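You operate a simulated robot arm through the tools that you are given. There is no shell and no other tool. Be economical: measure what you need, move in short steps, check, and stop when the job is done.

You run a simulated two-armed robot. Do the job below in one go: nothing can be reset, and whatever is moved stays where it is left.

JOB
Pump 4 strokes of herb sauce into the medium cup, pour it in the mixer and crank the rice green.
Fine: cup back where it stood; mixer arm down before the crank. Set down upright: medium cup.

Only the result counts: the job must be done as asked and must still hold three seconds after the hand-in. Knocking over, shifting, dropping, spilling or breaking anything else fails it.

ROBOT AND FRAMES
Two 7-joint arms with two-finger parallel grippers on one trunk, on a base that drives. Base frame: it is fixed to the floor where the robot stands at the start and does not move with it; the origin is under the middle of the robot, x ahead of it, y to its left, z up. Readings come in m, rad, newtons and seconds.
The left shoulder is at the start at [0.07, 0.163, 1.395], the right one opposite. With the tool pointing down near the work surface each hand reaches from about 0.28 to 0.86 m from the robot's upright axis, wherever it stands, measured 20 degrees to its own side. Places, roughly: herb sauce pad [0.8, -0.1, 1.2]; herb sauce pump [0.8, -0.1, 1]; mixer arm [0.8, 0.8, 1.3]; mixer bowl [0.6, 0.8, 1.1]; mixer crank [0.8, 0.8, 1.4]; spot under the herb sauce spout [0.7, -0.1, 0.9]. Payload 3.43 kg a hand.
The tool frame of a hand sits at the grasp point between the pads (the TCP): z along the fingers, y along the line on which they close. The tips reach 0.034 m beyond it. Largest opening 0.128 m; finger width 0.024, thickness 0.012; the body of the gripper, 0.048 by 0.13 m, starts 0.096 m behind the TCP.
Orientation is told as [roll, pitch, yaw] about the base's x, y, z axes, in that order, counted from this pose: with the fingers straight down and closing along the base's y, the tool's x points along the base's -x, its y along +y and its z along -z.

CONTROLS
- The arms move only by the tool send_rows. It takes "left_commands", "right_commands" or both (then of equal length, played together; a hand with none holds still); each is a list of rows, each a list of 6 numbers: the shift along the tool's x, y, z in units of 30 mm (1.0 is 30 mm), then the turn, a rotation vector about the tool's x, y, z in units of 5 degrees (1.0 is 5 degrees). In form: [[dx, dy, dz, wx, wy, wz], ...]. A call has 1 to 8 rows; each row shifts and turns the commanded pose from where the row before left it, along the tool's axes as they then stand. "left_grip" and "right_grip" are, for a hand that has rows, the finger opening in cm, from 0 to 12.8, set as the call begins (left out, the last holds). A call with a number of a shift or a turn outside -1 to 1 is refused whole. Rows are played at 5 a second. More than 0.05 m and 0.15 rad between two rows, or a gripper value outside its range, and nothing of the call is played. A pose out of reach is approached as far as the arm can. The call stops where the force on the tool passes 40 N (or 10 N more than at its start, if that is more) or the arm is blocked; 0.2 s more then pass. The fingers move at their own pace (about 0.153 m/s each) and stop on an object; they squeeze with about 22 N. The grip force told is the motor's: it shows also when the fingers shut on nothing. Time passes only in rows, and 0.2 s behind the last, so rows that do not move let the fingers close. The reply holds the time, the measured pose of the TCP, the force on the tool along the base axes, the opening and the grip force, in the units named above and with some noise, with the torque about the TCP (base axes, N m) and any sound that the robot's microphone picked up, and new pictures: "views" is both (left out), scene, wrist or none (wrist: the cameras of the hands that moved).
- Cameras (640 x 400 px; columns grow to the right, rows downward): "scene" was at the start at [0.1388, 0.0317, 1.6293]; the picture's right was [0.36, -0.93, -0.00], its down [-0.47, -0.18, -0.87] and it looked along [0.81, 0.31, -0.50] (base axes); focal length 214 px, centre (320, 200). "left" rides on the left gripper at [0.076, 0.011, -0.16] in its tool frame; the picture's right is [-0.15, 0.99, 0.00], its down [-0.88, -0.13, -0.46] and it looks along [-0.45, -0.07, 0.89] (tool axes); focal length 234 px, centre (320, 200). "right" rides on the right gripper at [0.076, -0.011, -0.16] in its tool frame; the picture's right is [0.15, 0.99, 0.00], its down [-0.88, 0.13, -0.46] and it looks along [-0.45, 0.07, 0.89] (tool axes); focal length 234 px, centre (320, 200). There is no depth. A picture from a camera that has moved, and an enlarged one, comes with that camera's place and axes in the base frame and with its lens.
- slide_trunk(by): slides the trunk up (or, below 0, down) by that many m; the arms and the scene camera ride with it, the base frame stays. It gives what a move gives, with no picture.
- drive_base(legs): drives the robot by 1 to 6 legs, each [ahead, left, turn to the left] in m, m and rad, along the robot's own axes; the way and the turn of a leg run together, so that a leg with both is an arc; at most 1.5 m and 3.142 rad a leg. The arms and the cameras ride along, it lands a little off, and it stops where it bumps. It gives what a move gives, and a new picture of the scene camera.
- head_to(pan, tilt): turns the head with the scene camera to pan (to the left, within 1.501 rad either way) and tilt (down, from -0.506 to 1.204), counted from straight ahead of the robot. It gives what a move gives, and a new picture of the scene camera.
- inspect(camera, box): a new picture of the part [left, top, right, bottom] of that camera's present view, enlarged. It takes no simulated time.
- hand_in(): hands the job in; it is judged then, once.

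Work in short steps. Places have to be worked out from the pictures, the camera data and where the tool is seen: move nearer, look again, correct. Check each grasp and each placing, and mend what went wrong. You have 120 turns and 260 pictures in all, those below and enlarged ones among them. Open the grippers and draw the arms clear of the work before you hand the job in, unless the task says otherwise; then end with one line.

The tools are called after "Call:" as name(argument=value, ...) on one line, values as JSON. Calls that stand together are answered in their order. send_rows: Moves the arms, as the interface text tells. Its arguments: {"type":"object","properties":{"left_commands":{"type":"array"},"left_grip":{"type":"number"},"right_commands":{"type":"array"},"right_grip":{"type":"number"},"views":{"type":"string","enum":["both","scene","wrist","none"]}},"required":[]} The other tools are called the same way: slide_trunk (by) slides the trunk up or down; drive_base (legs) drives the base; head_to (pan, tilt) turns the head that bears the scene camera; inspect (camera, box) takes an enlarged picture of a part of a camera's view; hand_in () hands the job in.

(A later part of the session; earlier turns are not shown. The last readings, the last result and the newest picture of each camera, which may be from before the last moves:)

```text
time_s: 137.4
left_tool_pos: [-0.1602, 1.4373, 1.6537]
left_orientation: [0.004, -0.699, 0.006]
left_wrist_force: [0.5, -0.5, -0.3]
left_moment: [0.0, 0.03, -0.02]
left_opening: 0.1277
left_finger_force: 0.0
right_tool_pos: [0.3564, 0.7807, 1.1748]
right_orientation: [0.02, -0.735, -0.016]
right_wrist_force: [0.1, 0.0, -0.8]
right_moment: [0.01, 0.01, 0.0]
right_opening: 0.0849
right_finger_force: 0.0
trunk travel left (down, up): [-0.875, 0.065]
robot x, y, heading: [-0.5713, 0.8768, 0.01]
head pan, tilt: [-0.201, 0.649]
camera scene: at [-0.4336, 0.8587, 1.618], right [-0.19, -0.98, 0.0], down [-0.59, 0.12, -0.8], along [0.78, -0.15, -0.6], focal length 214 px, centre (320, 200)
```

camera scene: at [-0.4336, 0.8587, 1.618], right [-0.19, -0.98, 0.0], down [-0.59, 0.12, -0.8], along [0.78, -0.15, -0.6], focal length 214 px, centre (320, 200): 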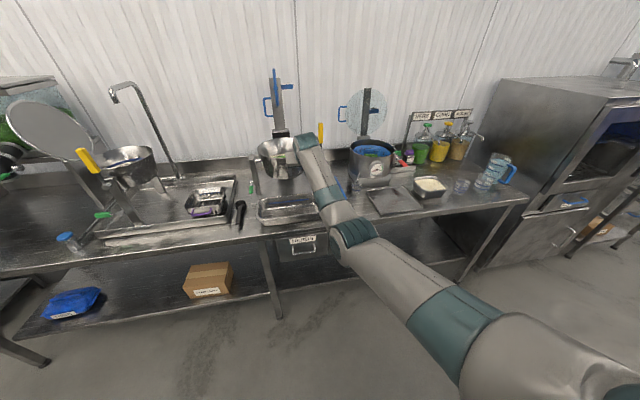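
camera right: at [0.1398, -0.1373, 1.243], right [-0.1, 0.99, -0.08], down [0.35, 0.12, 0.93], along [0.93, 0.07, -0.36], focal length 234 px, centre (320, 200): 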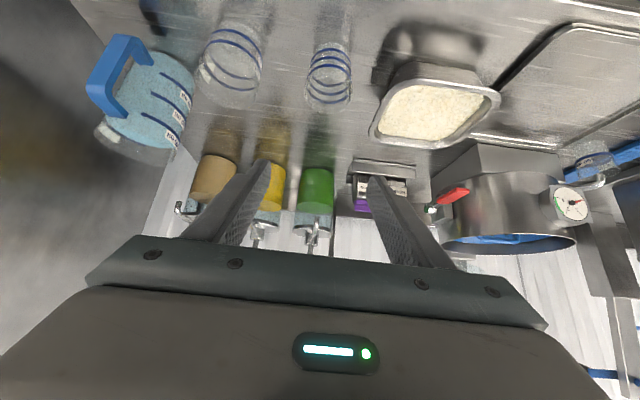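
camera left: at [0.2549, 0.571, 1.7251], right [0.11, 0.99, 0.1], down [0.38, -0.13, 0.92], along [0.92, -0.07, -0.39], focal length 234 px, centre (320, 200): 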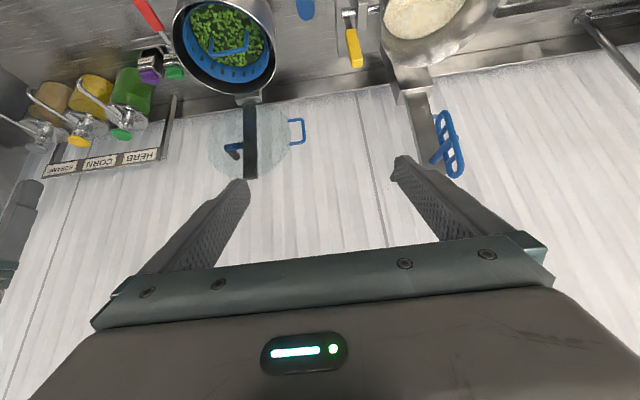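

The cup stands upright at its original spot. Now I look at the mixer arm unobstructed.

Call:
head_to(pan=0.05, tilt=0.3)

Call:
inspect(camera="scene", box=[290, 120, 390, 240])

Call:
inspect(camera="right", box=[200, 0, 440, 260])

```text
time_s: 138.2
left_tool_pos: [-0.1595, 1.4395, 1.6519]
left_orientation: [0.001, -0.701, 0.005]
left_wrist_force: [0.7, 0.1, 0.3]
left_moment: [-0.03, 0.03, 0.0]
left_opening: 0.1279
left_finger_force: 0.0
right_tool_pos: [0.3573, 0.7823, 1.1738]
right_orientation: [0.018, -0.737, -0.017]
right_wrist_force: [-0.1, -0.5, 0.7]
right_moment: [0.0, -0.03, 0.03]
right_opening: 0.0851
right_finger_force: 0.1
trunk travel left (down, up): [-0.875, 0.065]
robot x, y, heading: [-0.5758, 0.8782, 0.008]
head pan, tilt: [0.051, 0.3]
camera scene: at [-0.4255, 0.8824, 1.6497], right [0.06, -1.0, 0.0], down [-0.3, -0.02, -0.95], along [0.95, 0.05, -0.3], focal length 214 px, centre (320, 200)
```

scene: 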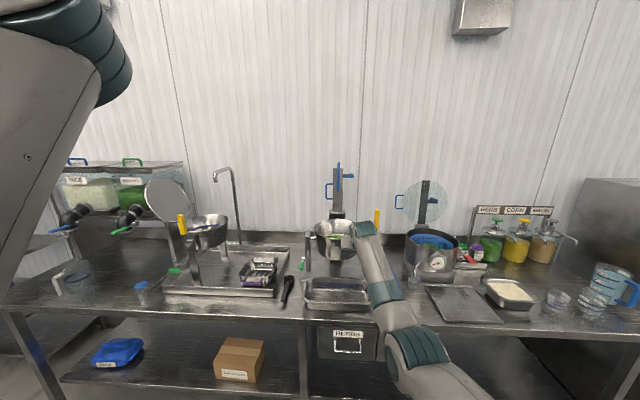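

```text
3.33 times, centred on (340, 180) of scene
camera zoom: at [-0.4255, 0.8824, 1.6497], right [0.06, -1.0, 0.0], down [-0.3, -0.02, -0.95], along [0.95, 0.05, -0.3], focal length 715 px, centre (253, 267)
```

zoom: 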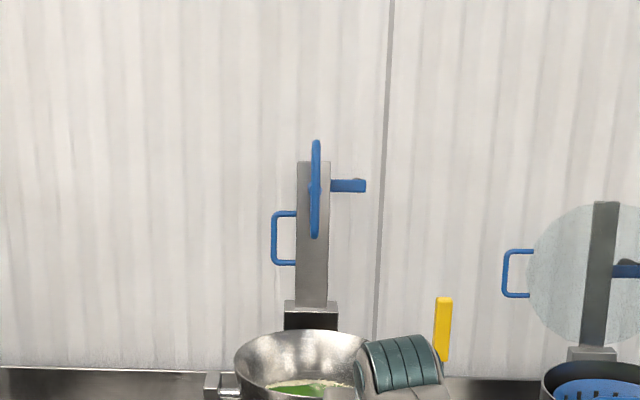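

```text
1.54 times, centred on (320, 130) of right
camera zoom: at [0.1948, 0.7707, 1.2424], right [-0.1, 0.99, -0.09], down [0.35, 0.12, 0.93], along [0.93, 0.07, -0.36], focal length 360 px, centre (320, 308)
```

zoom: 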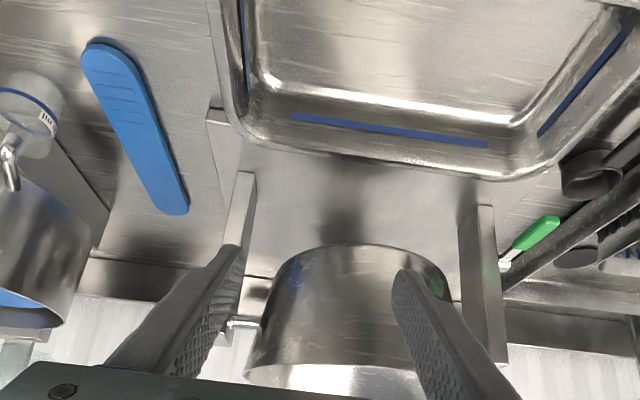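

The arm bar is upright: hinge ≈(0.79, 0.82, 1.20), top z≈1.46, with a blue D-handle on its left (y≈0.893, z 1.27–1.365). The left arm is better suited for this; first I stow the right arm high.

Call:
send_rows(right_commands=[[-0.414, 0, -0.906, 0, 0, 0], [-0.414, 0, -0.906, 0, 0, 0], [-0.414, 0, -0.906, 0, 0, 0], [-0.414, 0, -0.906, 0, 0, 0], [-0.414, 0, -0.906, 0, 0, 0], [-0.414, 0, -0.906, 0, 0, 0], [-0.414, 0, -0.906, 0, 0, 0], [-0.414, 0, -0.906, 0, 0, 0]], right_grip=0, views="none")

Call:
send_rows(right_commands=[[-0.3, -0.4, -0.906, 0, 0, 0], [-0.3, -0.4, -0.906, 0, 0, 0], [-0.3, -0.4, -0.906, 0, 0, 0], [-0.3, -0.4, -0.906, 0, 0, 0], [-0.3, -0.4, -0.906, 0, 0, 0], [-0.3, -0.4, -0.906, 0, 0, 0], [-0.3, -0.4, -0.906, 0, 0, 0], [-0.3, -0.4, -0.906, 0, 0, 0]], views="scene")

```text
time_s: 140.0
left_tool_pos: [-0.1599, 1.4389, 1.6531]
left_orientation: [0.003, -0.703, 0.004]
left_wrist_force: [0.5, 0.1, 0.7]
left_moment: [0.02, 0.01, -0.01]
left_opening: 0.128
left_finger_force: 0.1
right_tool_pos: [0.2837, 0.7787, 1.4035]
right_orientation: [0.019, -0.738, -0.019]
right_wrist_force: [-0.1, -0.6, -0.9]
right_moment: [0.04, -0.01, 0.04]
right_opening: 0.0
right_finger_force: 22.0
trunk travel left (down, up): [-0.875, 0.065]
robot x, y, heading: [-0.5734, 0.8767, 0.008]
head pan, tilt: [0.051, 0.3]
```

```text
time_s: 141.8
left_tool_pos: [-0.1621, 1.4401, 1.6529]
left_orientation: [0.001, -0.703, 0.006]
left_wrist_force: [0.3, 0.1, -0.6]
left_moment: [-0.04, -0.02, -0.02]
left_opening: 0.128
left_finger_force: 0.0
right_tool_pos: [0.1901, 0.6822, 1.6115]
right_orientation: [0.017, -0.737, -0.015]
right_wrist_force: [0.1, -0.1, 0.0]
right_moment: [-0.01, -0.02, -0.04]
right_opening: 0.0001
right_finger_force: 22.1
trunk travel left (down, up): [-0.875, 0.065]
robot x, y, heading: [-0.5758, 0.8772, 0.008]
head pan, tilt: [0.051, 0.3]
camera scene: at [-0.4275, 0.8827, 1.6499], right [0.06, -1.0, 0.0], down [-0.29, -0.02, -0.96], along [0.95, 0.05, -0.29], focal length 214 px, centre (320, 200)
```

scene: 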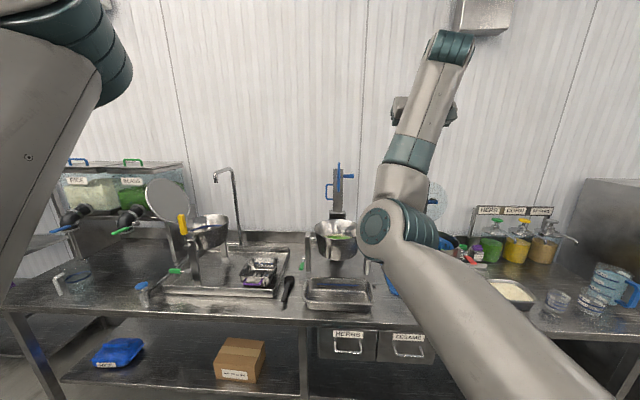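

Right hand is stowed high. I drive to the station for the left arm: robot at about (-0.1, 0.57).

Call:
drive_base(legs=[[0, -0.3, 0], [0.47, 0, 0]])

Call:
head_to(pan=0.35, tilt=0.35)

```text
time_s: 146.2
left_tool_pos: [0.3101, 1.147, 1.6512]
left_orientation: [0.005, -0.702, 0.01]
left_wrist_force: [-0.7, 0.7, -0.3]
left_moment: [0.06, -0.03, 0.02]
left_opening: 0.1278
left_finger_force: 0.0
right_tool_pos: [0.6652, 0.3905, 1.6117]
right_orientation: [0.021, -0.736, -0.014]
right_wrist_force: [-0.3, -1.2, -0.3]
right_moment: [-0.03, 0.01, 0.01]
right_opening: 0.0
right_finger_force: 22.0
trunk travel left (down, up): [-0.875, 0.065]
robot x, y, heading: [-0.0976, 0.587, 0.012]
head pan, tilt: [0.051, 0.3]
camera scene: at [0.0473, 0.5894, 1.6501], right [0.06, -1.0, 0.0], down [-0.29, -0.02, -0.96], along [0.95, 0.06, -0.29], focal length 214 px, centre (320, 200)
```

scene: 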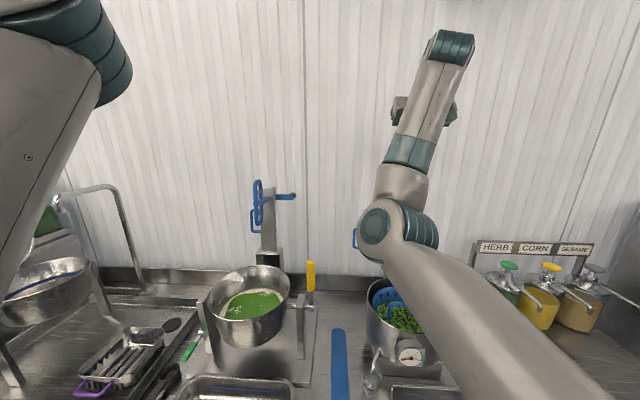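

```text
time_s: 147.1
left_tool_pos: [0.3127, 1.1475, 1.6522]
left_orientation: [0.004, -0.699, 0.008]
left_wrist_force: [0.9, 0.1, 0.2]
left_moment: [-0.01, 0.01, -0.02]
left_opening: 0.1281
left_finger_force: 0.0
right_tool_pos: [0.6673, 0.3909, 1.6107]
right_orientation: [0.018, -0.734, -0.014]
right_wrist_force: [-0.4, 0.3, -0.3]
right_moment: [-0.03, -0.05, -0.01]
right_opening: 0.0001
right_finger_force: 21.5
trunk travel left (down, up): [-0.875, 0.065]
robot x, y, heading: [-0.0957, 0.5846, 0.01]
head pan, tilt: [0.351, 0.351]
camera scene: at [0.0443, 0.6168, 1.645], right [0.35, -0.94, 0.0], down [-0.32, -0.12, -0.94], along [0.88, 0.33, -0.34], focal length 214 px, centre (320, 200)
```

scene: 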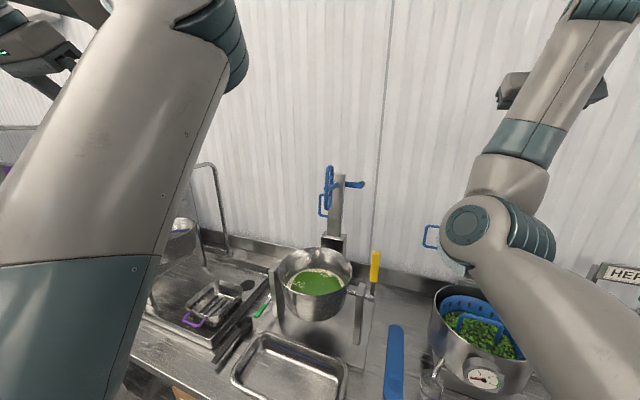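

I zoom on the mixer from here for measurement.

Call:
inspect(camera="scene", box=[270, 140, 400, 270])

```text
3.08 times, centred on (335, 205) of scene
camera zoom: at [0.0443, 0.6168, 1.645], right [0.35, -0.94, 0.0], down [-0.32, -0.12, -0.94], along [0.88, 0.33, -0.34], focal length 660 px, centre (274, 185)
```

zoom: 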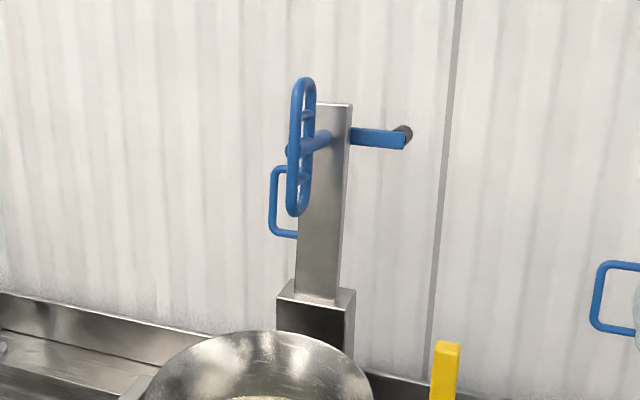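

The crank sits behind the bar with a dark knob; the D-handle is on the left at ≈(0.78, 0.895, 1.32). I bring the left hand in front of the handle.

Call:
send_rows(left_commands=[[-0.094, -0.556, 0.95, 0, 0, 0], [-0.094, -0.556, 0.95, 0, 0, 0], [-0.094, -0.556, 0.95, 0, 0, 0], [-0.094, -0.556, 0.95, 0, 0, 0], [-0.094, -0.556, 0.95, 0, 0, 0], [-0.094, -0.556, 0.95, 0, 0, 0], [-0.094, -0.556, 0.95, 0, 0, 0], [-0.094, -0.556, 0.95, 0, 0, 0]], left_grip=6, views="both")

```text
time_s: 148.8
left_tool_pos: [0.4789, 1.0142, 1.4926]
left_orientation: [0.004, -0.699, 0.009]
left_wrist_force: [1.0, 0.1, 0.0]
left_moment: [0.03, 0.0, 0.01]
left_opening: 0.0603
left_finger_force: 0.0
right_tool_pos: [0.6683, 0.3895, 1.6099]
right_orientation: [0.019, -0.735, -0.014]
right_wrist_force: [0.3, 0.4, -0.5]
right_moment: [0.04, 0.04, 0.04]
right_opening: 0.0002
right_finger_force: 21.7
trunk travel left (down, up): [-0.875, 0.065]
robot x, y, heading: [-0.0986, 0.5824, 0.009]
head pan, tilt: [0.351, 0.351]
camera scene: at [0.0453, 0.6153, 1.645], right [0.35, -0.94, 0.0], down [-0.32, -0.12, -0.94], along [0.88, 0.33, -0.34], focal length 214 px, centre (320, 200)
camera left: at [0.3186, 1.0234, 1.5654], right [0.1, 0.99, 0.1], down [0.38, -0.13, 0.92], along [0.92, -0.06, -0.39], focal length 234 px, centre (320, 200)
```

scene: 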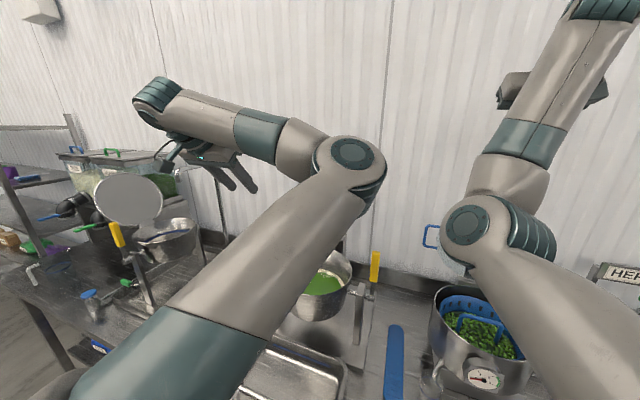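
left: 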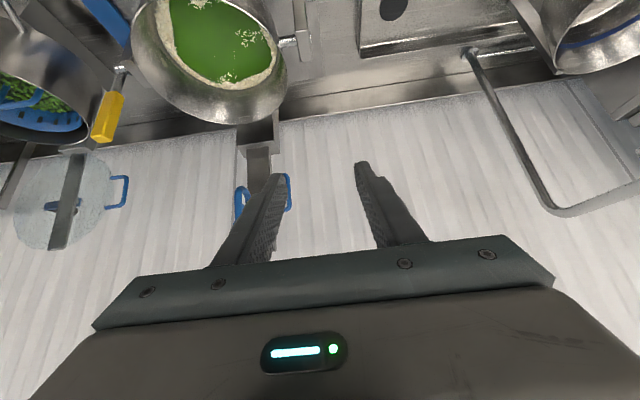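

From the wrist camera the handle's outer bar is at y≈0.925 (bar itself ≈0.848). The elbow stays high and clear. I continue to about (0.62, 0.925, 1.35).

Call:
send_rows(left_commands=[[-0.076, -0.424, 0.953, 0, 0, 0], [-0.076, -0.424, 0.953, 0, 0, 0], [-0.076, -0.424, 0.953, 0, 0, 0], [-0.076, -0.424, 0.953, 0, 0, 0], [-0.076, -0.424, 0.953, 0, 0, 0], [-0.076, -0.424, 0.953, 0, 0, 0], [-0.076, -0.424, 0.953, 0, 0, 0], [0, 0, 0, 0, 0, 0]], views="both")

Call:
inspect(camera="left", box=[180, 60, 440, 260])

```text
time_s: 150.7
left_tool_pos: [0.622, 0.9278, 1.3497]
left_orientation: [0.004, -0.702, 0.01]
left_wrist_force: [-0.8, 0.1, 0.9]
left_moment: [0.01, 0.01, -0.01]
left_opening: 0.0598
left_finger_force: 0.2
right_tool_pos: [0.6679, 0.391, 1.6106]
right_orientation: [0.018, -0.733, -0.015]
right_wrist_force: [-0.4, 0.4, -0.1]
right_moment: [0.04, 0.03, -0.04]
right_opening: 0.0
right_finger_force: 22.2
trunk travel left (down, up): [-0.875, 0.065]
robot x, y, heading: [-0.0976, 0.5838, 0.011]
head pan, tilt: [0.351, 0.351]
camera scene: at [0.0438, 0.6166, 1.6451], right [0.35, -0.94, 0.0], down [-0.32, -0.12, -0.94], along [0.88, 0.33, -0.34], focal length 214 px, centre (320, 200)
camera left: at [0.4596, 0.9378, 1.4229], right [0.1, 0.99, 0.1], down [0.38, -0.13, 0.92], along [0.92, -0.06, -0.39], focal length 234 px, centre (320, 200)
```

scene: 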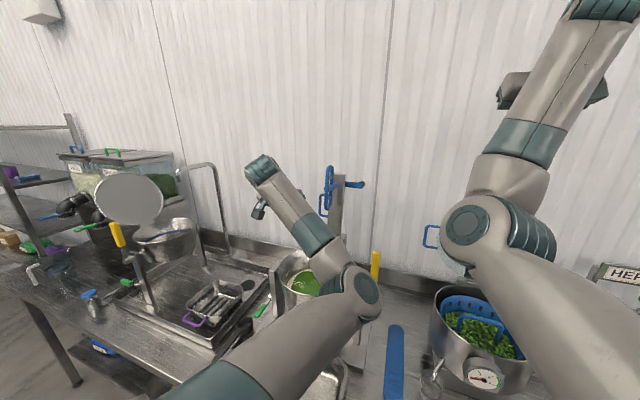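
left: 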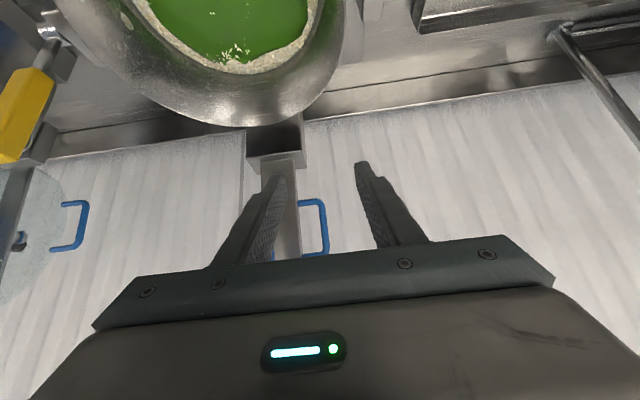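

```text
2.00 times, centred on (310, 160) of left
camera zoom: at [0.4596, 0.9378, 1.4229], right [0.1, 0.99, 0.1], down [0.38, -0.13, 0.92], along [0.92, -0.06, -0.39], focal length 468 px, centre (340, 280)
```

zoom: 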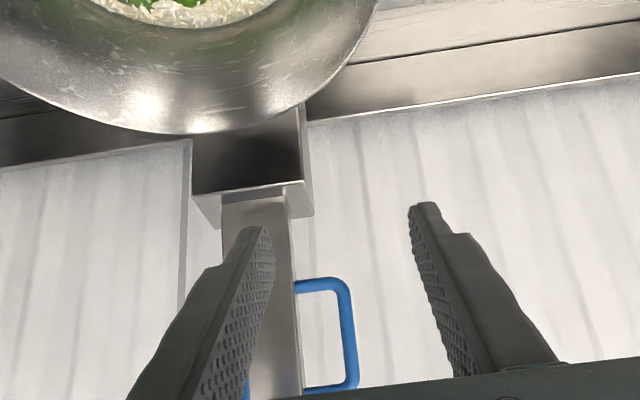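

Handle's outer bar is at y≈0.919, z 1.29–1.36; the gap to the bar is ~2.6 cm. I narrow the fingers to 3.2 cm, align in y, and advance partway.

Call:
send_rows(left_commands=[[0, -0.3, 0, 0, 0, 0], [-0.6, 0, 0.8, 0, 0, 0], [-0.6, 0, 0.8, 0, 0, 0], [-0.6, 0, 0.8, 0, 0, 0], [0, 0, 0, 0, 0, 0]], left_grip=3.2, views="scene")

Call:
inspect(camera="left", box=[180, 60, 440, 260])

```text
time_s: 151.8
left_tool_pos: [0.7094, 0.9212, 1.3277]
left_orientation: [0.003, -0.702, 0.01]
left_wrist_force: [0.6, 0.9, 0.1]
left_moment: [-0.02, -0.04, -0.02]
left_opening: 0.0319
left_finger_force: 0.0
right_tool_pos: [0.667, 0.3906, 1.6107]
right_orientation: [0.018, -0.736, -0.015]
right_wrist_force: [-0.1, 0.4, 0.3]
right_moment: [-0.01, -0.02, 0.0]
right_opening: 0.0
right_finger_force: 21.7
trunk travel left (down, up): [-0.875, 0.065]
robot x, y, heading: [-0.0961, 0.5862, 0.009]
head pan, tilt: [0.351, 0.351]
camera scene: at [0.0436, 0.6166, 1.6451], right [0.35, -0.94, 0.0], down [-0.32, -0.12, -0.94], along [0.88, 0.33, -0.34], focal length 214 px, centre (320, 200)
```

scene: 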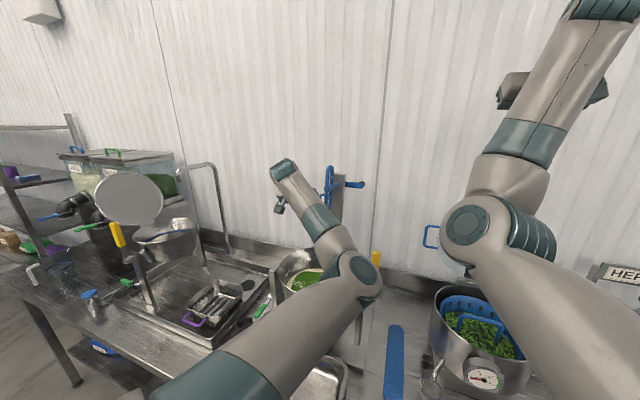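

```text
2.00 times, centred on (310, 160) of left
camera zoom: at [0.5482, 0.9301, 1.402], right [0.1, 0.99, 0.1], down [0.38, -0.13, 0.92], along [0.92, -0.06, -0.39], focal length 468 px, centre (340, 280)
```

zoom: 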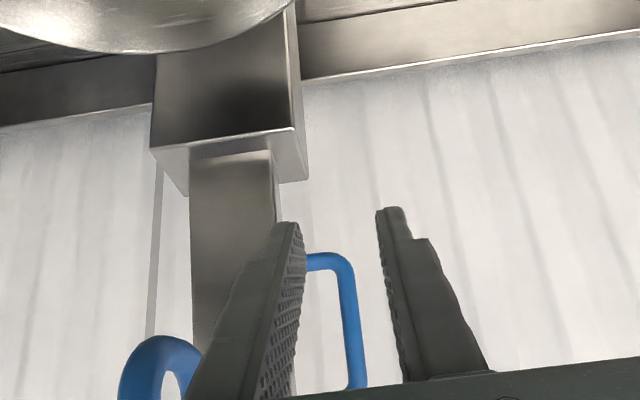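

The handle is at x≈0.789, y≈0.918. Margins are fine; I advance the final 7 cm so the fingers straddle it.

Call:
send_rows(left_commands=[[-0.654, -0.033, 0.448, 0, 0, 0], [-0.654, -0.033, 0.448, 0, 0, 0], [-0.654, -0.033, 0.448, 0, 0, 0], [0, 0, 0, 0, 0, 0]], views="none")

Call:
inspect(camera="left", box=[180, 80, 440, 260])

```text
time_s: 152.8
left_tool_pos: [0.7796, 0.9184, 1.3357]
left_orientation: [0.005, -0.7, 0.01]
left_wrist_force: [-0.6, 1.1, -1.0]
left_moment: [-0.13, 0.07, -0.06]
left_opening: 0.0318
left_finger_force: 0.0
right_tool_pos: [0.6689, 0.3903, 1.6095]
right_orientation: [0.02, -0.735, -0.016]
right_wrist_force: [0.4, 0.2, 0.5]
right_moment: [0.01, 0.0, -0.02]
right_opening: 0.0
right_finger_force: 22.8
trunk travel left (down, up): [-0.875, 0.065]
robot x, y, heading: [-0.0997, 0.5792, 0.014]
head pan, tilt: [0.351, 0.351]
```

```text
2.22 times, centred on (310, 170) of left
camera zoom: at [0.6184, 0.9284, 1.4094], right [0.1, 0.99, 0.1], down [0.38, -0.13, 0.92], along [0.92, -0.06, -0.39], focal length 520 px, centre (342, 267)
```

zoom: 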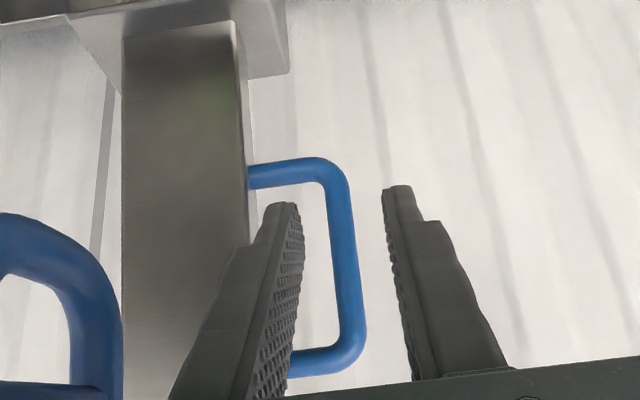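

The right finger points into the loop. I advance 1.5 cm more and close on the handle.

Call:
send_rows(left_commands=[[-0.383, 0, 0.32, 0, 0, 0], [0, 0, 0, 0, 0, 0]], views="none")

Call:
send_rows(left_commands=[[0, 0, 0, 0, 0, 0], [0, 0, 0, 0, 0, 0]], left_grip=0, views="scene")

Call:
inspect(camera="left", box=[180, 80, 440, 260])

```text
time_s: 153.4
left_tool_pos: [0.7951, 0.9185, 1.337]
left_orientation: [0.003, -0.698, 0.01]
left_wrist_force: [0.0, 1.3, -1.0]
left_moment: [-0.14, 0.02, -0.08]
left_opening: 0.0323
left_finger_force: 0.1
right_tool_pos: [0.6675, 0.3902, 1.6106]
right_orientation: [0.017, -0.736, -0.013]
right_wrist_force: [-0.1, 0.4, 0.7]
right_moment: [0.01, -0.02, 0.0]
right_opening: 0.0001
right_finger_force: 22.0
trunk travel left (down, up): [-0.875, 0.065]
robot x, y, heading: [-0.0969, 0.5798, 0.011]
head pan, tilt: [0.351, 0.351]
```

```text
time_s: 154.1
left_tool_pos: [0.7947, 0.9187, 1.3369]
left_orientation: [0.004, -0.699, 0.007]
left_wrist_force: [0.4, 1.5, -0.6]
left_moment: [-0.2, 0.01, -0.12]
left_opening: 0.0
left_finger_force: 22.0
right_tool_pos: [0.6684, 0.3919, 1.6113]
right_orientation: [0.017, -0.732, -0.015]
right_wrist_force: [0.3, 0.5, -0.2]
right_moment: [0.01, -0.02, -0.01]
right_opening: 0.0
right_finger_force: 22.3
trunk travel left (down, up): [-0.875, 0.065]
robot x, y, heading: [-0.1001, 0.5837, 0.007]
head pan, tilt: [0.351, 0.351]
camera scene: at [0.0439, 0.6171, 1.645], right [0.35, -0.94, 0.0], down [-0.32, -0.12, -0.94], along [0.88, 0.33, -0.34], focal length 214 px, centre (320, 200)
```

scene: 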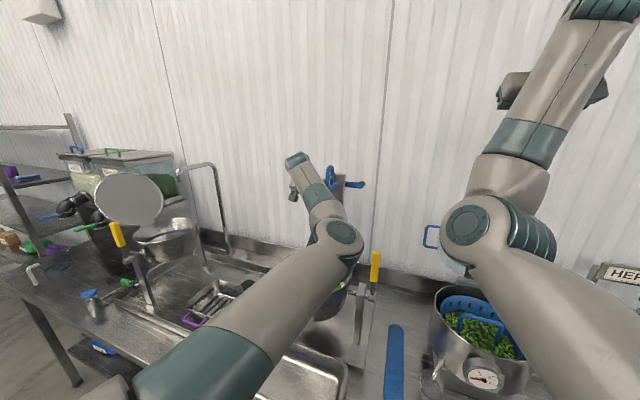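

```text
2.22 times, centred on (310, 170) of left
camera zoom: at [0.6333, 0.9286, 1.4098], right [0.1, 0.99, 0.1], down [0.38, -0.13, 0.92], along [0.92, -0.06, -0.39], focal length 520 px, centre (342, 267)
```

zoom: 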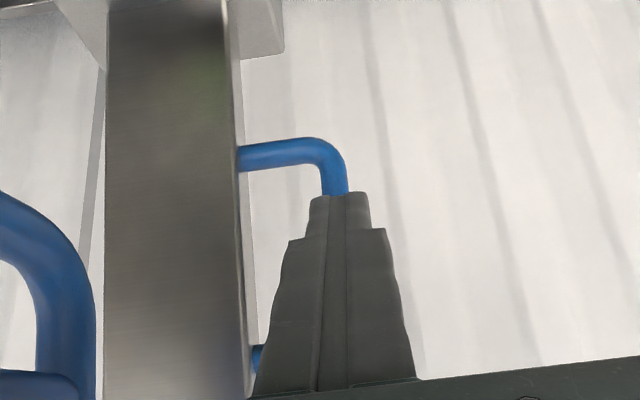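

Fingers closed on nothing: re-triangulating with this closer frame puts the handle at x≈0.836, z 1.27–1.354. I reopen and go 4 cm further.

Call:
send_rows(left_commands=[[0, 0, 0, 0, 0, 0], [0, 0, 0, 0, 0, 0]], left_grip=3.2, views="none")

Call:
send_rows(left_commands=[[-0.32, 0, 0.58, 0, 0, 0], [-0.32, 0, 0.58, 0, 0, 0], [0, 0, 0, 0, 0, 0]], views="none")

Call:
inspect(camera="left", box=[180, 80, 440, 260])

```text
time_s: 154.7
left_tool_pos: [0.7927, 0.9197, 1.3368]
left_orientation: [0.002, -0.702, 0.008]
left_wrist_force: [-0.8, 1.8, 0.1]
left_moment: [-0.19, -0.01, -0.1]
left_opening: 0.032
left_finger_force: 0.1
right_tool_pos: [0.6683, 0.3905, 1.6097]
right_orientation: [0.019, -0.733, -0.013]
right_wrist_force: [0.0, 0.1, 0.5]
right_moment: [-0.03, 0.02, 0.0]
right_opening: 0.0
right_finger_force: 22.2
trunk travel left (down, up): [-0.875, 0.065]
robot x, y, heading: [-0.0985, 0.5825, 0.006]
head pan, tilt: [0.351, 0.351]
```

```text
time_s: 155.4
left_tool_pos: [0.832, 0.9189, 1.3231]
left_orientation: [0.004, -0.7, 0.008]
left_wrist_force: [0.2, 0.5, 0.4]
left_moment: [-0.01, 0.0, 0.01]
left_opening: 0.0321
left_finger_force: 0.1
right_tool_pos: [0.6674, 0.3897, 1.6113]
right_orientation: [0.019, -0.737, -0.015]
right_wrist_force: [-0.5, -0.7, 0.5]
right_moment: [-0.01, -0.03, 0.02]
right_opening: 0.0001
right_finger_force: 21.9
trunk travel left (down, up): [-0.875, 0.065]
robot x, y, heading: [-0.0978, 0.5828, 0.009]
head pan, tilt: [0.351, 0.351]
```

```text
2.22 times, centred on (310, 170) of left
camera zoom: at [0.6703, 0.9288, 1.3958], right [0.1, 0.99, 0.1], down [0.38, -0.13, 0.92], along [0.92, -0.06, -0.39], focal length 520 px, centre (342, 267)
```

zoom: 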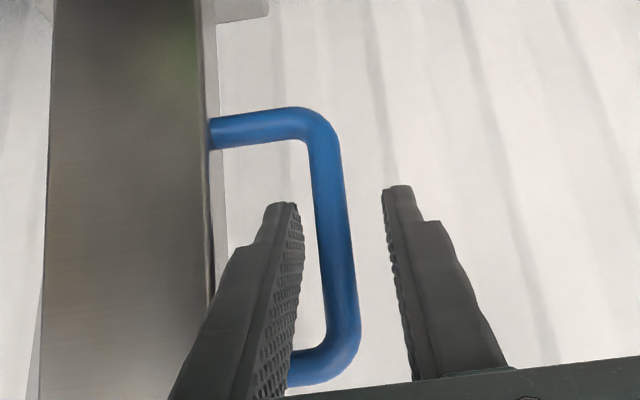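

The fingertips should now be past the bar. I close again.

Call:
send_rows(left_commands=[[0, 0, 0, 0, 0, 0], [0, 0, 0, 0, 0, 0]], left_grip=0, views="none")

Call:
inspect(camera="left", box=[180, 80, 440, 260])

```text
time_s: 156.1
left_tool_pos: [0.8322, 0.9175, 1.3213]
left_orientation: [-0.002, -0.702, 0.007]
left_wrist_force: [-1.4, 0.7, 3.5]
left_moment: [-5.02, 0.15, -5.26]
left_opening: 0.0145
left_finger_force: 21.5
right_tool_pos: [0.6678, 0.3914, 1.6119]
right_orientation: [0.017, -0.736, -0.015]
right_wrist_force: [-0.1, -0.1, 0.0]
right_moment: [0.02, -0.02, -0.02]
right_opening: 0.0001
right_finger_force: 22.2
trunk travel left (down, up): [-0.875, 0.065]
robot x, y, heading: [-0.0965, 0.5843, 0.011]
head pan, tilt: [0.351, 0.351]
```

```text
2.22 times, centred on (310, 170) of left
camera zoom: at [0.6703, 0.9286, 1.3958], right [0.1, 0.99, 0.09], down [0.38, -0.13, 0.92], along [0.92, -0.06, -0.39], focal length 520 px, centre (342, 267)
```

zoom: 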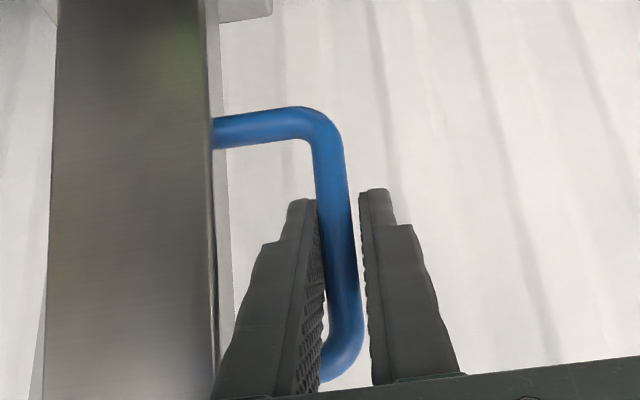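

The handle is gripped (1.45 cm). I start pulling the arm toward me along its arc, pitching the hand along with it.

Call:
send_rows(left_commands=[[0.665, 0, -0.468, 0, -1, 0], [0.705, 0, -0.408, 0, -1, 0], [0.737, 0, -0.344, 0, -1, 0]], views="both")

Call:
inspect(camera="scene", box=[250, 120, 410, 290])

```text
time_s: 156.8
left_tool_pos: [0.7664, 0.9181, 1.2963]
left_orientation: [0.002, -0.954, 0.004]
left_wrist_force: [17.6, 5.1, -10.9]
left_moment: [-3.05, -1.98, -6.53]
left_opening: 0.0151
left_finger_force: 22.0
right_tool_pos: [0.6739, 0.3934, 1.6074]
right_orientation: [0.015, -0.731, -0.011]
right_wrist_force: [-0.5, -0.1, -0.2]
right_moment: [-0.01, 0.0, -0.03]
right_opening: 0.0003
right_finger_force: 22.1
trunk travel left (down, up): [-0.875, 0.065]
robot x, y, heading: [-0.096, 0.5879, 0.008]
head pan, tilt: [0.351, 0.351]
camera scene: at [0.0507, 0.6194, 1.6443], right [0.35, -0.94, 0.0], down [-0.33, -0.12, -0.94], along [0.88, 0.33, -0.35], focal length 214 px, centre (320, 200)
camera left: at [0.5925, 0.9288, 1.3269], right [0.08, 0.99, 0.12], down [0.14, -0.13, 0.98], along [0.99, -0.06, -0.15], focal length 234 px, centre (320, 200)
```

scene: 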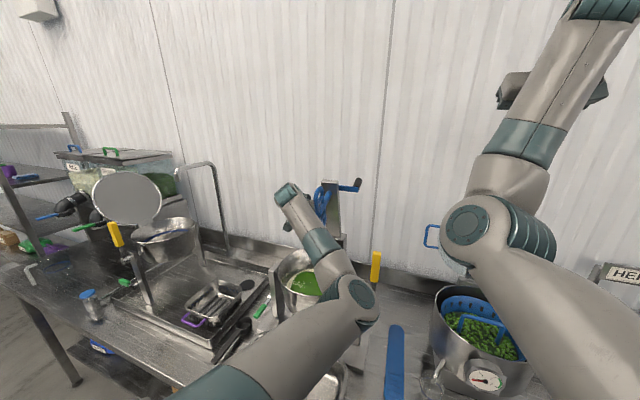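
left: 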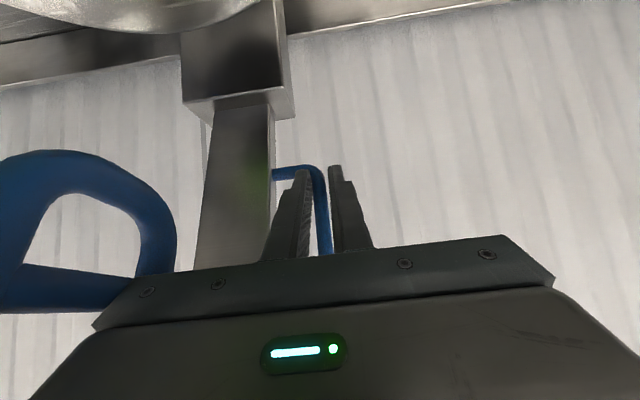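

```text
2.35 times, centred on (330, 205) of scene
camera zoom: at [0.0507, 0.6194, 1.6443], right [0.35, -0.94, 0.0], down [-0.33, -0.12, -0.94], along [0.88, 0.33, -0.35], focal length 505 px, centre (296, 188)
```

zoom: 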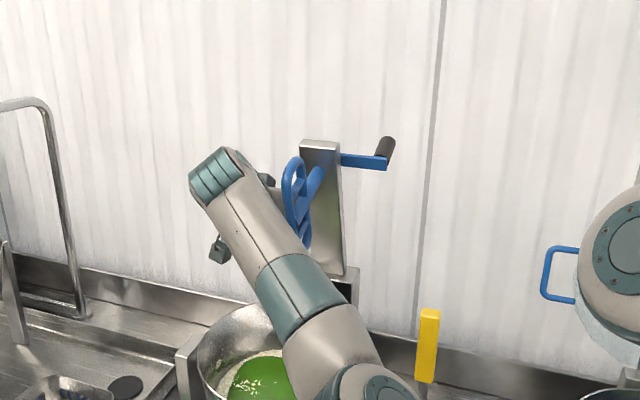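

The mixer arm follows (about 28° now). I continue, turning the hand at the same rate as the arm.

Call:
send_rows(left_commands=[[0.37, 0, -0.17, 0, -1, 0], [0.37, 0, -0.17, 0, -1, 0], [0.37, 0, -0.17, 0, -1, 0], [0.37, 0, -0.17, 0, -1, 0]], views="none")

Call:
inspect(camera="scene", box=[230, 100, 430, 310])

```text
time_s: 157.8
left_tool_pos: [0.7523, 0.9183, 1.2908]
left_orientation: [0.004, -1.117, 0.005]
left_wrist_force: [7.9, -9.4, -24.8]
left_moment: [-1.82, -0.18, -5.23]
left_opening: 0.0164
left_finger_force: 22.0
left hand out of reach, approached as far as the arm can: row 2, 3, 4
right_tool_pos: [0.6731, 0.3901, 1.6072]
right_orientation: [0.02, -0.73, -0.014]
right_wrist_force: [-1.1, -0.8, 0.4]
right_moment: [0.02, 0.02, 0.03]
right_opening: 0.0
right_finger_force: 21.6
trunk travel left (down, up): [-0.875, 0.065]
robot x, y, heading: [-0.0943, 0.5784, 0.012]
head pan, tilt: [0.351, 0.351]
```

```text
1.90 times, centred on (330, 205) of scene
camera zoom: at [0.0504, 0.6163, 1.6443], right [0.35, -0.94, 0.0], down [-0.33, -0.12, -0.94], along [0.88, 0.33, -0.35], focal length 408 px, centre (301, 190)
```

zoom: 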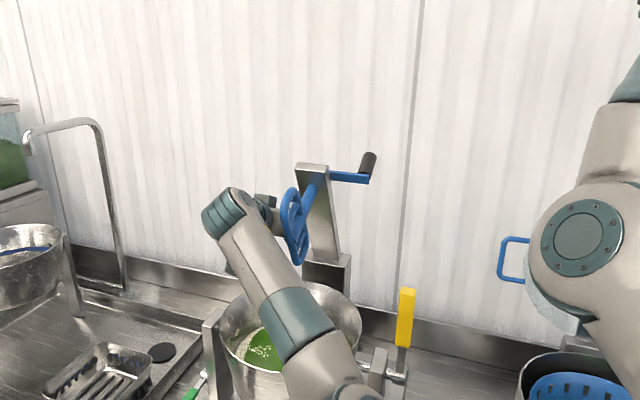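

Reach limit at this pitch; the arm is at ~35°. I open and withdraw backwards, seeing whether the arm stays or drops.

Call:
send_rows(left_commands=[[0, 0, 0, 0, 0, 0], [0, 0, 0, 0, 0, 0]], left_grip=3.4, views="none")

Call:
send_rows(left_commands=[[0, 0, -0.7, 0, 0, 0], [0, 0, -0.7, 0, 0, 0], [0, 0, -0.8, 0, 0, 0], [0, 0, -0.8, 0, 0, 0], [0, 0, -0.8, 0, 0, 0]], views="wrist")

Call:
inspect(camera="scene", box=[230, 100, 430, 310])

```text
time_s: 158.4
left_tool_pos: [0.7428, 0.9268, 1.3009]
left_orientation: [0.011, -1.134, 0.009]
left_wrist_force: [-3.9, 2.3, -1.3]
left_moment: [-0.03, -0.29, -0.39]
left_opening: 0.0341
left_finger_force: 0.1
right_tool_pos: [0.6648, 0.3923, 1.6132]
right_orientation: [0.017, -0.737, -0.012]
right_wrist_force: [0.0, -0.2, 0.5]
right_moment: [0.01, -0.01, 0.03]
right_opening: 0.0
right_finger_force: 21.5
trunk travel left (down, up): [-0.875, 0.065]
robot x, y, heading: [-0.0977, 0.5838, 0.013]
head pan, tilt: [0.351, 0.351]
```

```text
time_s: 159.7
left_tool_pos: [0.6429, 0.92, 1.3469]
left_orientation: [0.01, -1.126, 0.006]
left_wrist_force: [0.1, 0.4, -0.8]
left_moment: [0.02, 0.01, 0.02]
left_opening: 0.0342
left_finger_force: 0.0
right_tool_pos: [0.6655, 0.3895, 1.6104]
right_orientation: [0.019, -0.736, -0.015]
right_wrist_force: [0.2, -0.1, -1.0]
right_moment: [0.01, -0.05, -0.01]
right_opening: 0.0
right_finger_force: 21.7
trunk travel left (down, up): [-0.875, 0.065]
robot x, y, heading: [-0.0925, 0.5805, 0.011]
head pan, tilt: [0.351, 0.351]
camera left: at [0.4656, 0.9282, 1.3479], right [0.05, 0.99, 0.14], down [-0.03, -0.14, 0.99], along [1.0, -0.05, 0.02], focal length 234 px, centre (320, 200)
```

left: 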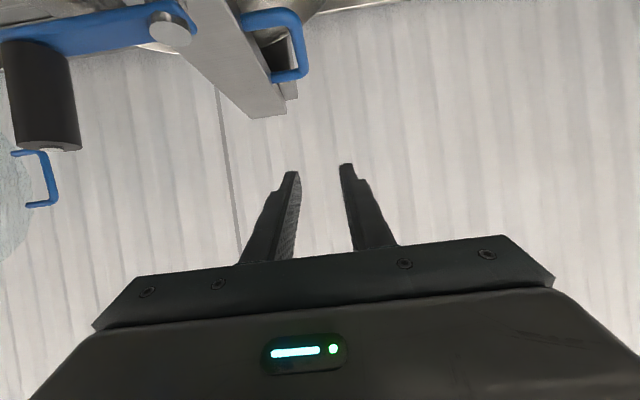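

```text
1.90 times, centred on (330, 205) of scene
camera zoom: at [0.0425, 0.6165, 1.6452], right [0.35, -0.94, 0.0], down [-0.32, -0.12, -0.94], along [0.88, 0.33, -0.34], focal length 408 px, centre (301, 190)
```

zoom: 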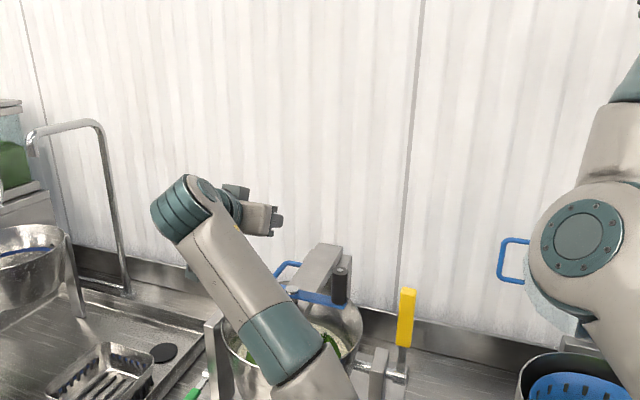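

The mixer arm dropped down by itself: it is now horizontal with the beater in the bowl and the crank knob pointing up. I lift the left hand back to a 40° pitch and get a clear look at the crank.

Call:
send_rows(left_commands=[[-0.637, 0, -0.979, 0, 1, 0], [-0.548, 0, -1, 0, 1, 0], [-0.457, 0, -1, 0, 1, 0], [-0.361, 0, -1, 0, 1, 0], [-0.265, 0, -1, 0, 1, 0], [0, 0, 0, 0, 0, 0]], left_grip=6, views="wrist")

Call:
inspect(camera="scene", box=[270, 160, 400, 290])

```text
time_s: 161.1
left_tool_pos: [0.5793, 0.9356, 1.4902]
left_orientation: [0.006, -0.691, 0.01]
left_wrist_force: [0.4, -0.2, 0.7]
left_moment: [0.0, 0.01, -0.04]
left_opening: 0.0599
left_finger_force: 0.2
left hand out of reach, approached as far as the arm can: row 4, 5
right_tool_pos: [0.6682, 0.3909, 1.6107]
right_orientation: [0.019, -0.732, -0.014]
right_wrist_force: [-0.3, -0.1, -0.2]
right_moment: [0.02, -0.02, 0.0]
right_opening: 0.0
right_finger_force: 22.0
trunk travel left (down, up): [-0.875, 0.065]
robot x, y, heading: [-0.0964, 0.5825, 0.006]
head pan, tilt: [0.351, 0.351]
camera left: at [0.4179, 0.9442, 1.5659], right [0.1, 0.99, 0.1], down [0.39, -0.13, 0.91], along [0.92, -0.05, -0.4], focal length 234 px, centre (320, 200)
```

left: 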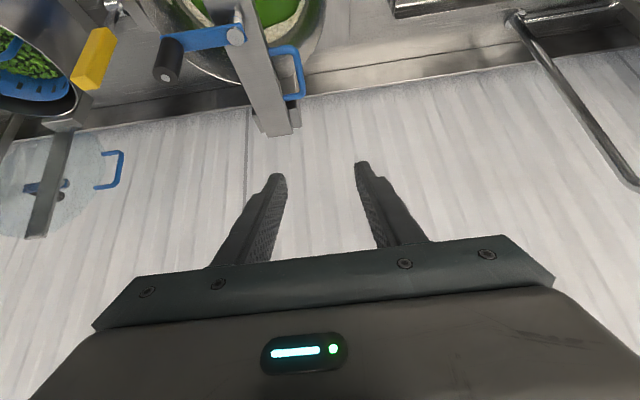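

```text
3.08 times, centred on (335, 225) of scene
camera zoom: at [0.0439, 0.6165, 1.6451], right [0.35, -0.94, 0.0], down [-0.32, -0.12, -0.94], along [0.88, 0.33, -0.34], focal length 660 px, centre (274, 123)
```

zoom: 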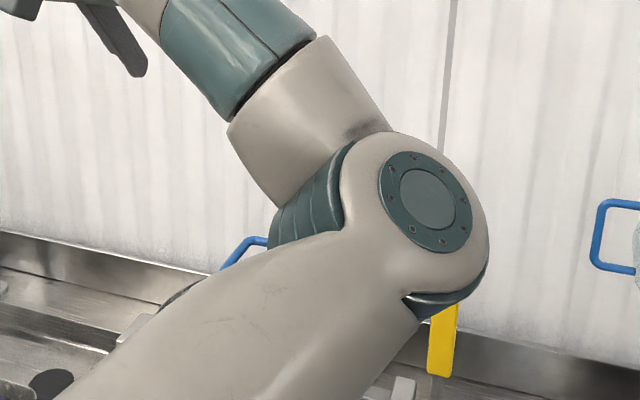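

Triangulating: crank axis ≈(0.608, 0.845), knob at ≈(0.606, 0.759) with top z≈1.29, radius ≈0.086. I back the base 0.12 m for arm room, then bring the left hand above and behind the knob.

Call:
drive_base(legs=[[-0.12, 0, 0]])

Call:
send_rows(left_commands=[[0.084, -0.843, 0.721, 0, 0, 0], [0.084, -0.843, 0.721, 0, 0, 0], [0.084, -0.843, 0.721, 0, 0, 0], [0.084, -0.843, 0.721, 0, 0, 0], [0.084, -0.843, 0.721, 0, 0, 0], [0.084, -0.843, 0.721, 0, 0, 0], [0.084, -0.843, 0.721, 0, 0, 0], [0, 0, 0, 0, 0, 0]], left_grip=6, views="both")

Call:
inspect(camera="left", box=[200, 40, 440, 260])

```text
time_s: 162.3
left_tool_pos: [0.4633, 0.9333, 1.4879]
left_orientation: [0.005, -0.688, 0.011]
left_wrist_force: [0.0, 0.1, -0.3]
left_moment: [-0.01, 0.02, 0.02]
left_opening: 0.06
left_finger_force: 0.1
right_tool_pos: [0.5525, 0.3885, 1.6088]
right_orientation: [0.017, -0.733, -0.014]
right_wrist_force: [-0.7, 0.2, 0.6]
right_moment: [-0.01, 0.02, 0.0]
right_opening: 0.0001
right_finger_force: 22.1
trunk travel left (down, up): [-0.875, 0.065]
robot x, y, heading: [-0.2186, 0.5813, 0.007]
head pan, tilt: [0.351, 0.351]
camera scene: at [-0.0717, 0.6155, 1.6446], right [0.35, -0.94, 0.0], down [-0.32, -0.12, -0.94], along [0.88, 0.33, -0.35], focal length 214 px, centre (320, 200)
```

scene: 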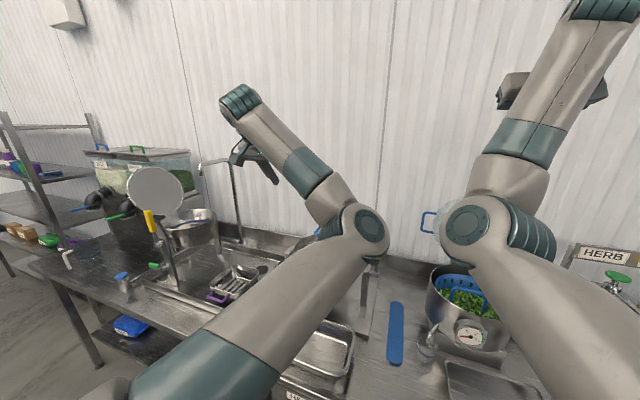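

```text
time_s: 164.1
left_tool_pos: [0.563, 0.7717, 1.3606]
left_orientation: [0.003, -0.69, 0.011]
left_wrist_force: [0.4, -0.4, 0.3]
left_moment: [0.02, 0.03, -0.04]
left_opening: 0.0602
left_finger_force: 0.1
left hand out of reach, approached as far as the arm can: row 1, 2, 3
right_tool_pos: [0.5494, 0.3879, 1.6105]
right_orientation: [0.015, -0.734, -0.014]
right_wrist_force: [0.5, 0.2, -0.3]
right_moment: [0.01, -0.02, -0.02]
right_opening: 0.0
right_finger_force: 21.6
trunk travel left (down, up): [-0.875, 0.065]
robot x, y, heading: [-0.216, 0.5829, 0.006]
head pan, tilt: [0.351, 0.351]
camera scene: at [-0.0751, 0.6156, 1.645], right [0.35, -0.94, 0.0], down [-0.32, -0.12, -0.94], along [0.88, 0.33, -0.34], focal length 214 px, centre (320, 200)
camera left: at [0.4026, 0.7809, 1.437], right [0.1, 0.99, 0.1], down [0.39, -0.13, 0.91], along [0.92, -0.05, -0.4], focal length 234 px, centre (320, 200)
```

scene: 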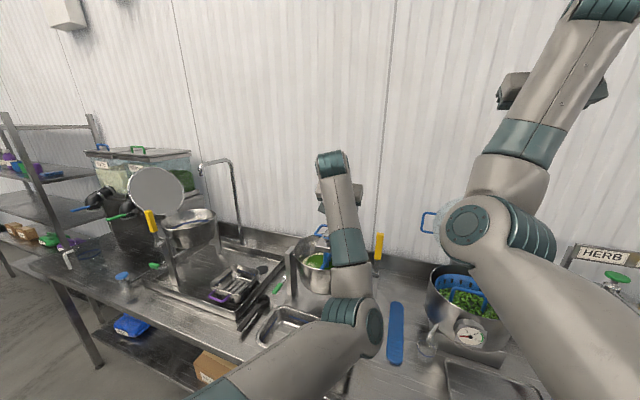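
left: 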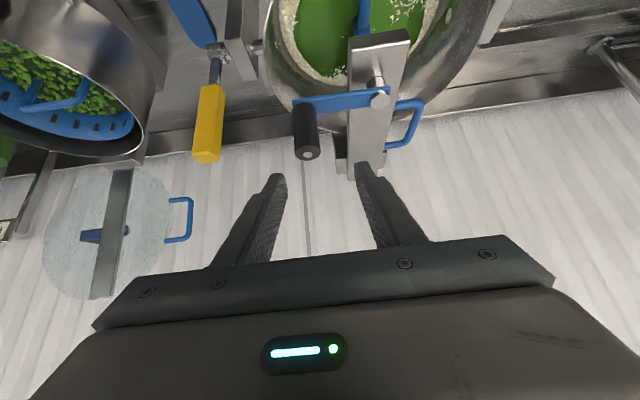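

```text
1.82 times, centred on (320, 150) of left
camera zoom: at [0.4026, 0.7809, 1.437], right [0.1, 0.99, 0.1], down [0.39, -0.13, 0.91], along [0.92, -0.05, -0.4], focal length 426 px, centre (320, 291)
```

zoom: 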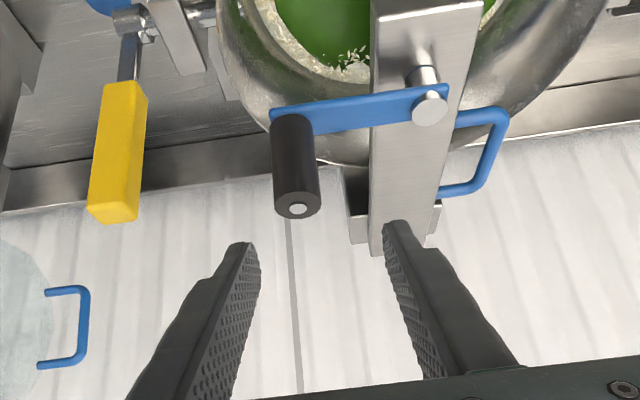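

Now precise: knob axis at (0.603, 0.762), z 1.235–1.294; crank axis (0.603, 0.848), R = 0.086. I slide the fingers around the knob.

Call:
send_rows(left_commands=[[0.24, -0.32, 0.2, 0, 0, 0], [0.25, 0, 0.93, 0, 0, 0], [0.24, 0, 0.93, 0, 0, 0], [0, 0, 0.92, 0, 0, 0], [0, 0, 0, 0, 0, 0]], views="none")

Call:
inspect(camera="left", box=[200, 40, 440, 260])

Call:
inspect(camera="scene", box=[270, 140, 420, 300])

```text
time_s: 165.3
left_tool_pos: [0.6025, 0.7639, 1.2797]
left_orientation: [0.005, -0.69, 0.01]
left_wrist_force: [-0.5, -1.7, -0.6]
left_moment: [0.0, 0.02, -0.01]
left_opening: 0.06
left_finger_force: 0.1
right_tool_pos: [0.5496, 0.3883, 1.6101]
right_orientation: [0.02, -0.736, -0.013]
right_wrist_force: [0.6, -0.3, 0.0]
right_moment: [-0.01, 0.02, 0.03]
right_opening: 0.0002
right_finger_force: 22.5
trunk travel left (down, up): [-0.875, 0.065]
robot x, y, heading: [-0.2186, 0.5793, 0.005]
head pan, tilt: [0.351, 0.351]
```

```text
1.82 times, centred on (320, 150) of left
camera zoom: at [0.442, 0.7729, 1.3546], right [0.1, 0.99, 0.1], down [0.39, -0.13, 0.91], along [0.92, -0.05, -0.4], focal length 426 px, centre (320, 291)
```

zoom: 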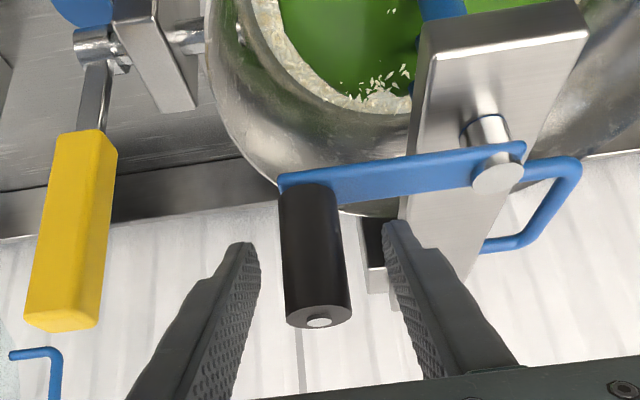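

```text
2.50 times, centred on (345, 220) of scene
camera zoom: at [-0.0756, 0.6154, 1.6451], right [0.35, -0.94, 0.0], down [-0.32, -0.12, -0.94], along [0.88, 0.33, -0.34], focal length 536 px, centre (258, 150)
```

zoom: 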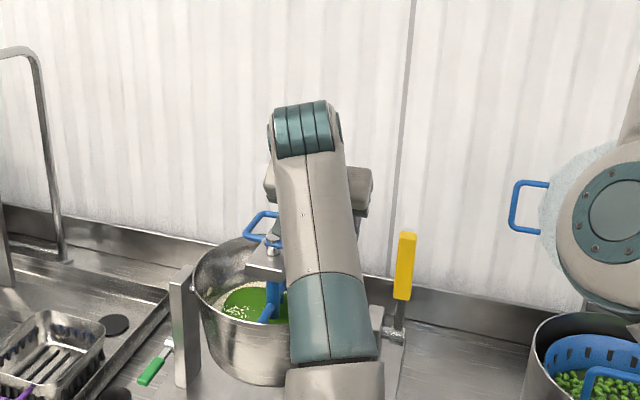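

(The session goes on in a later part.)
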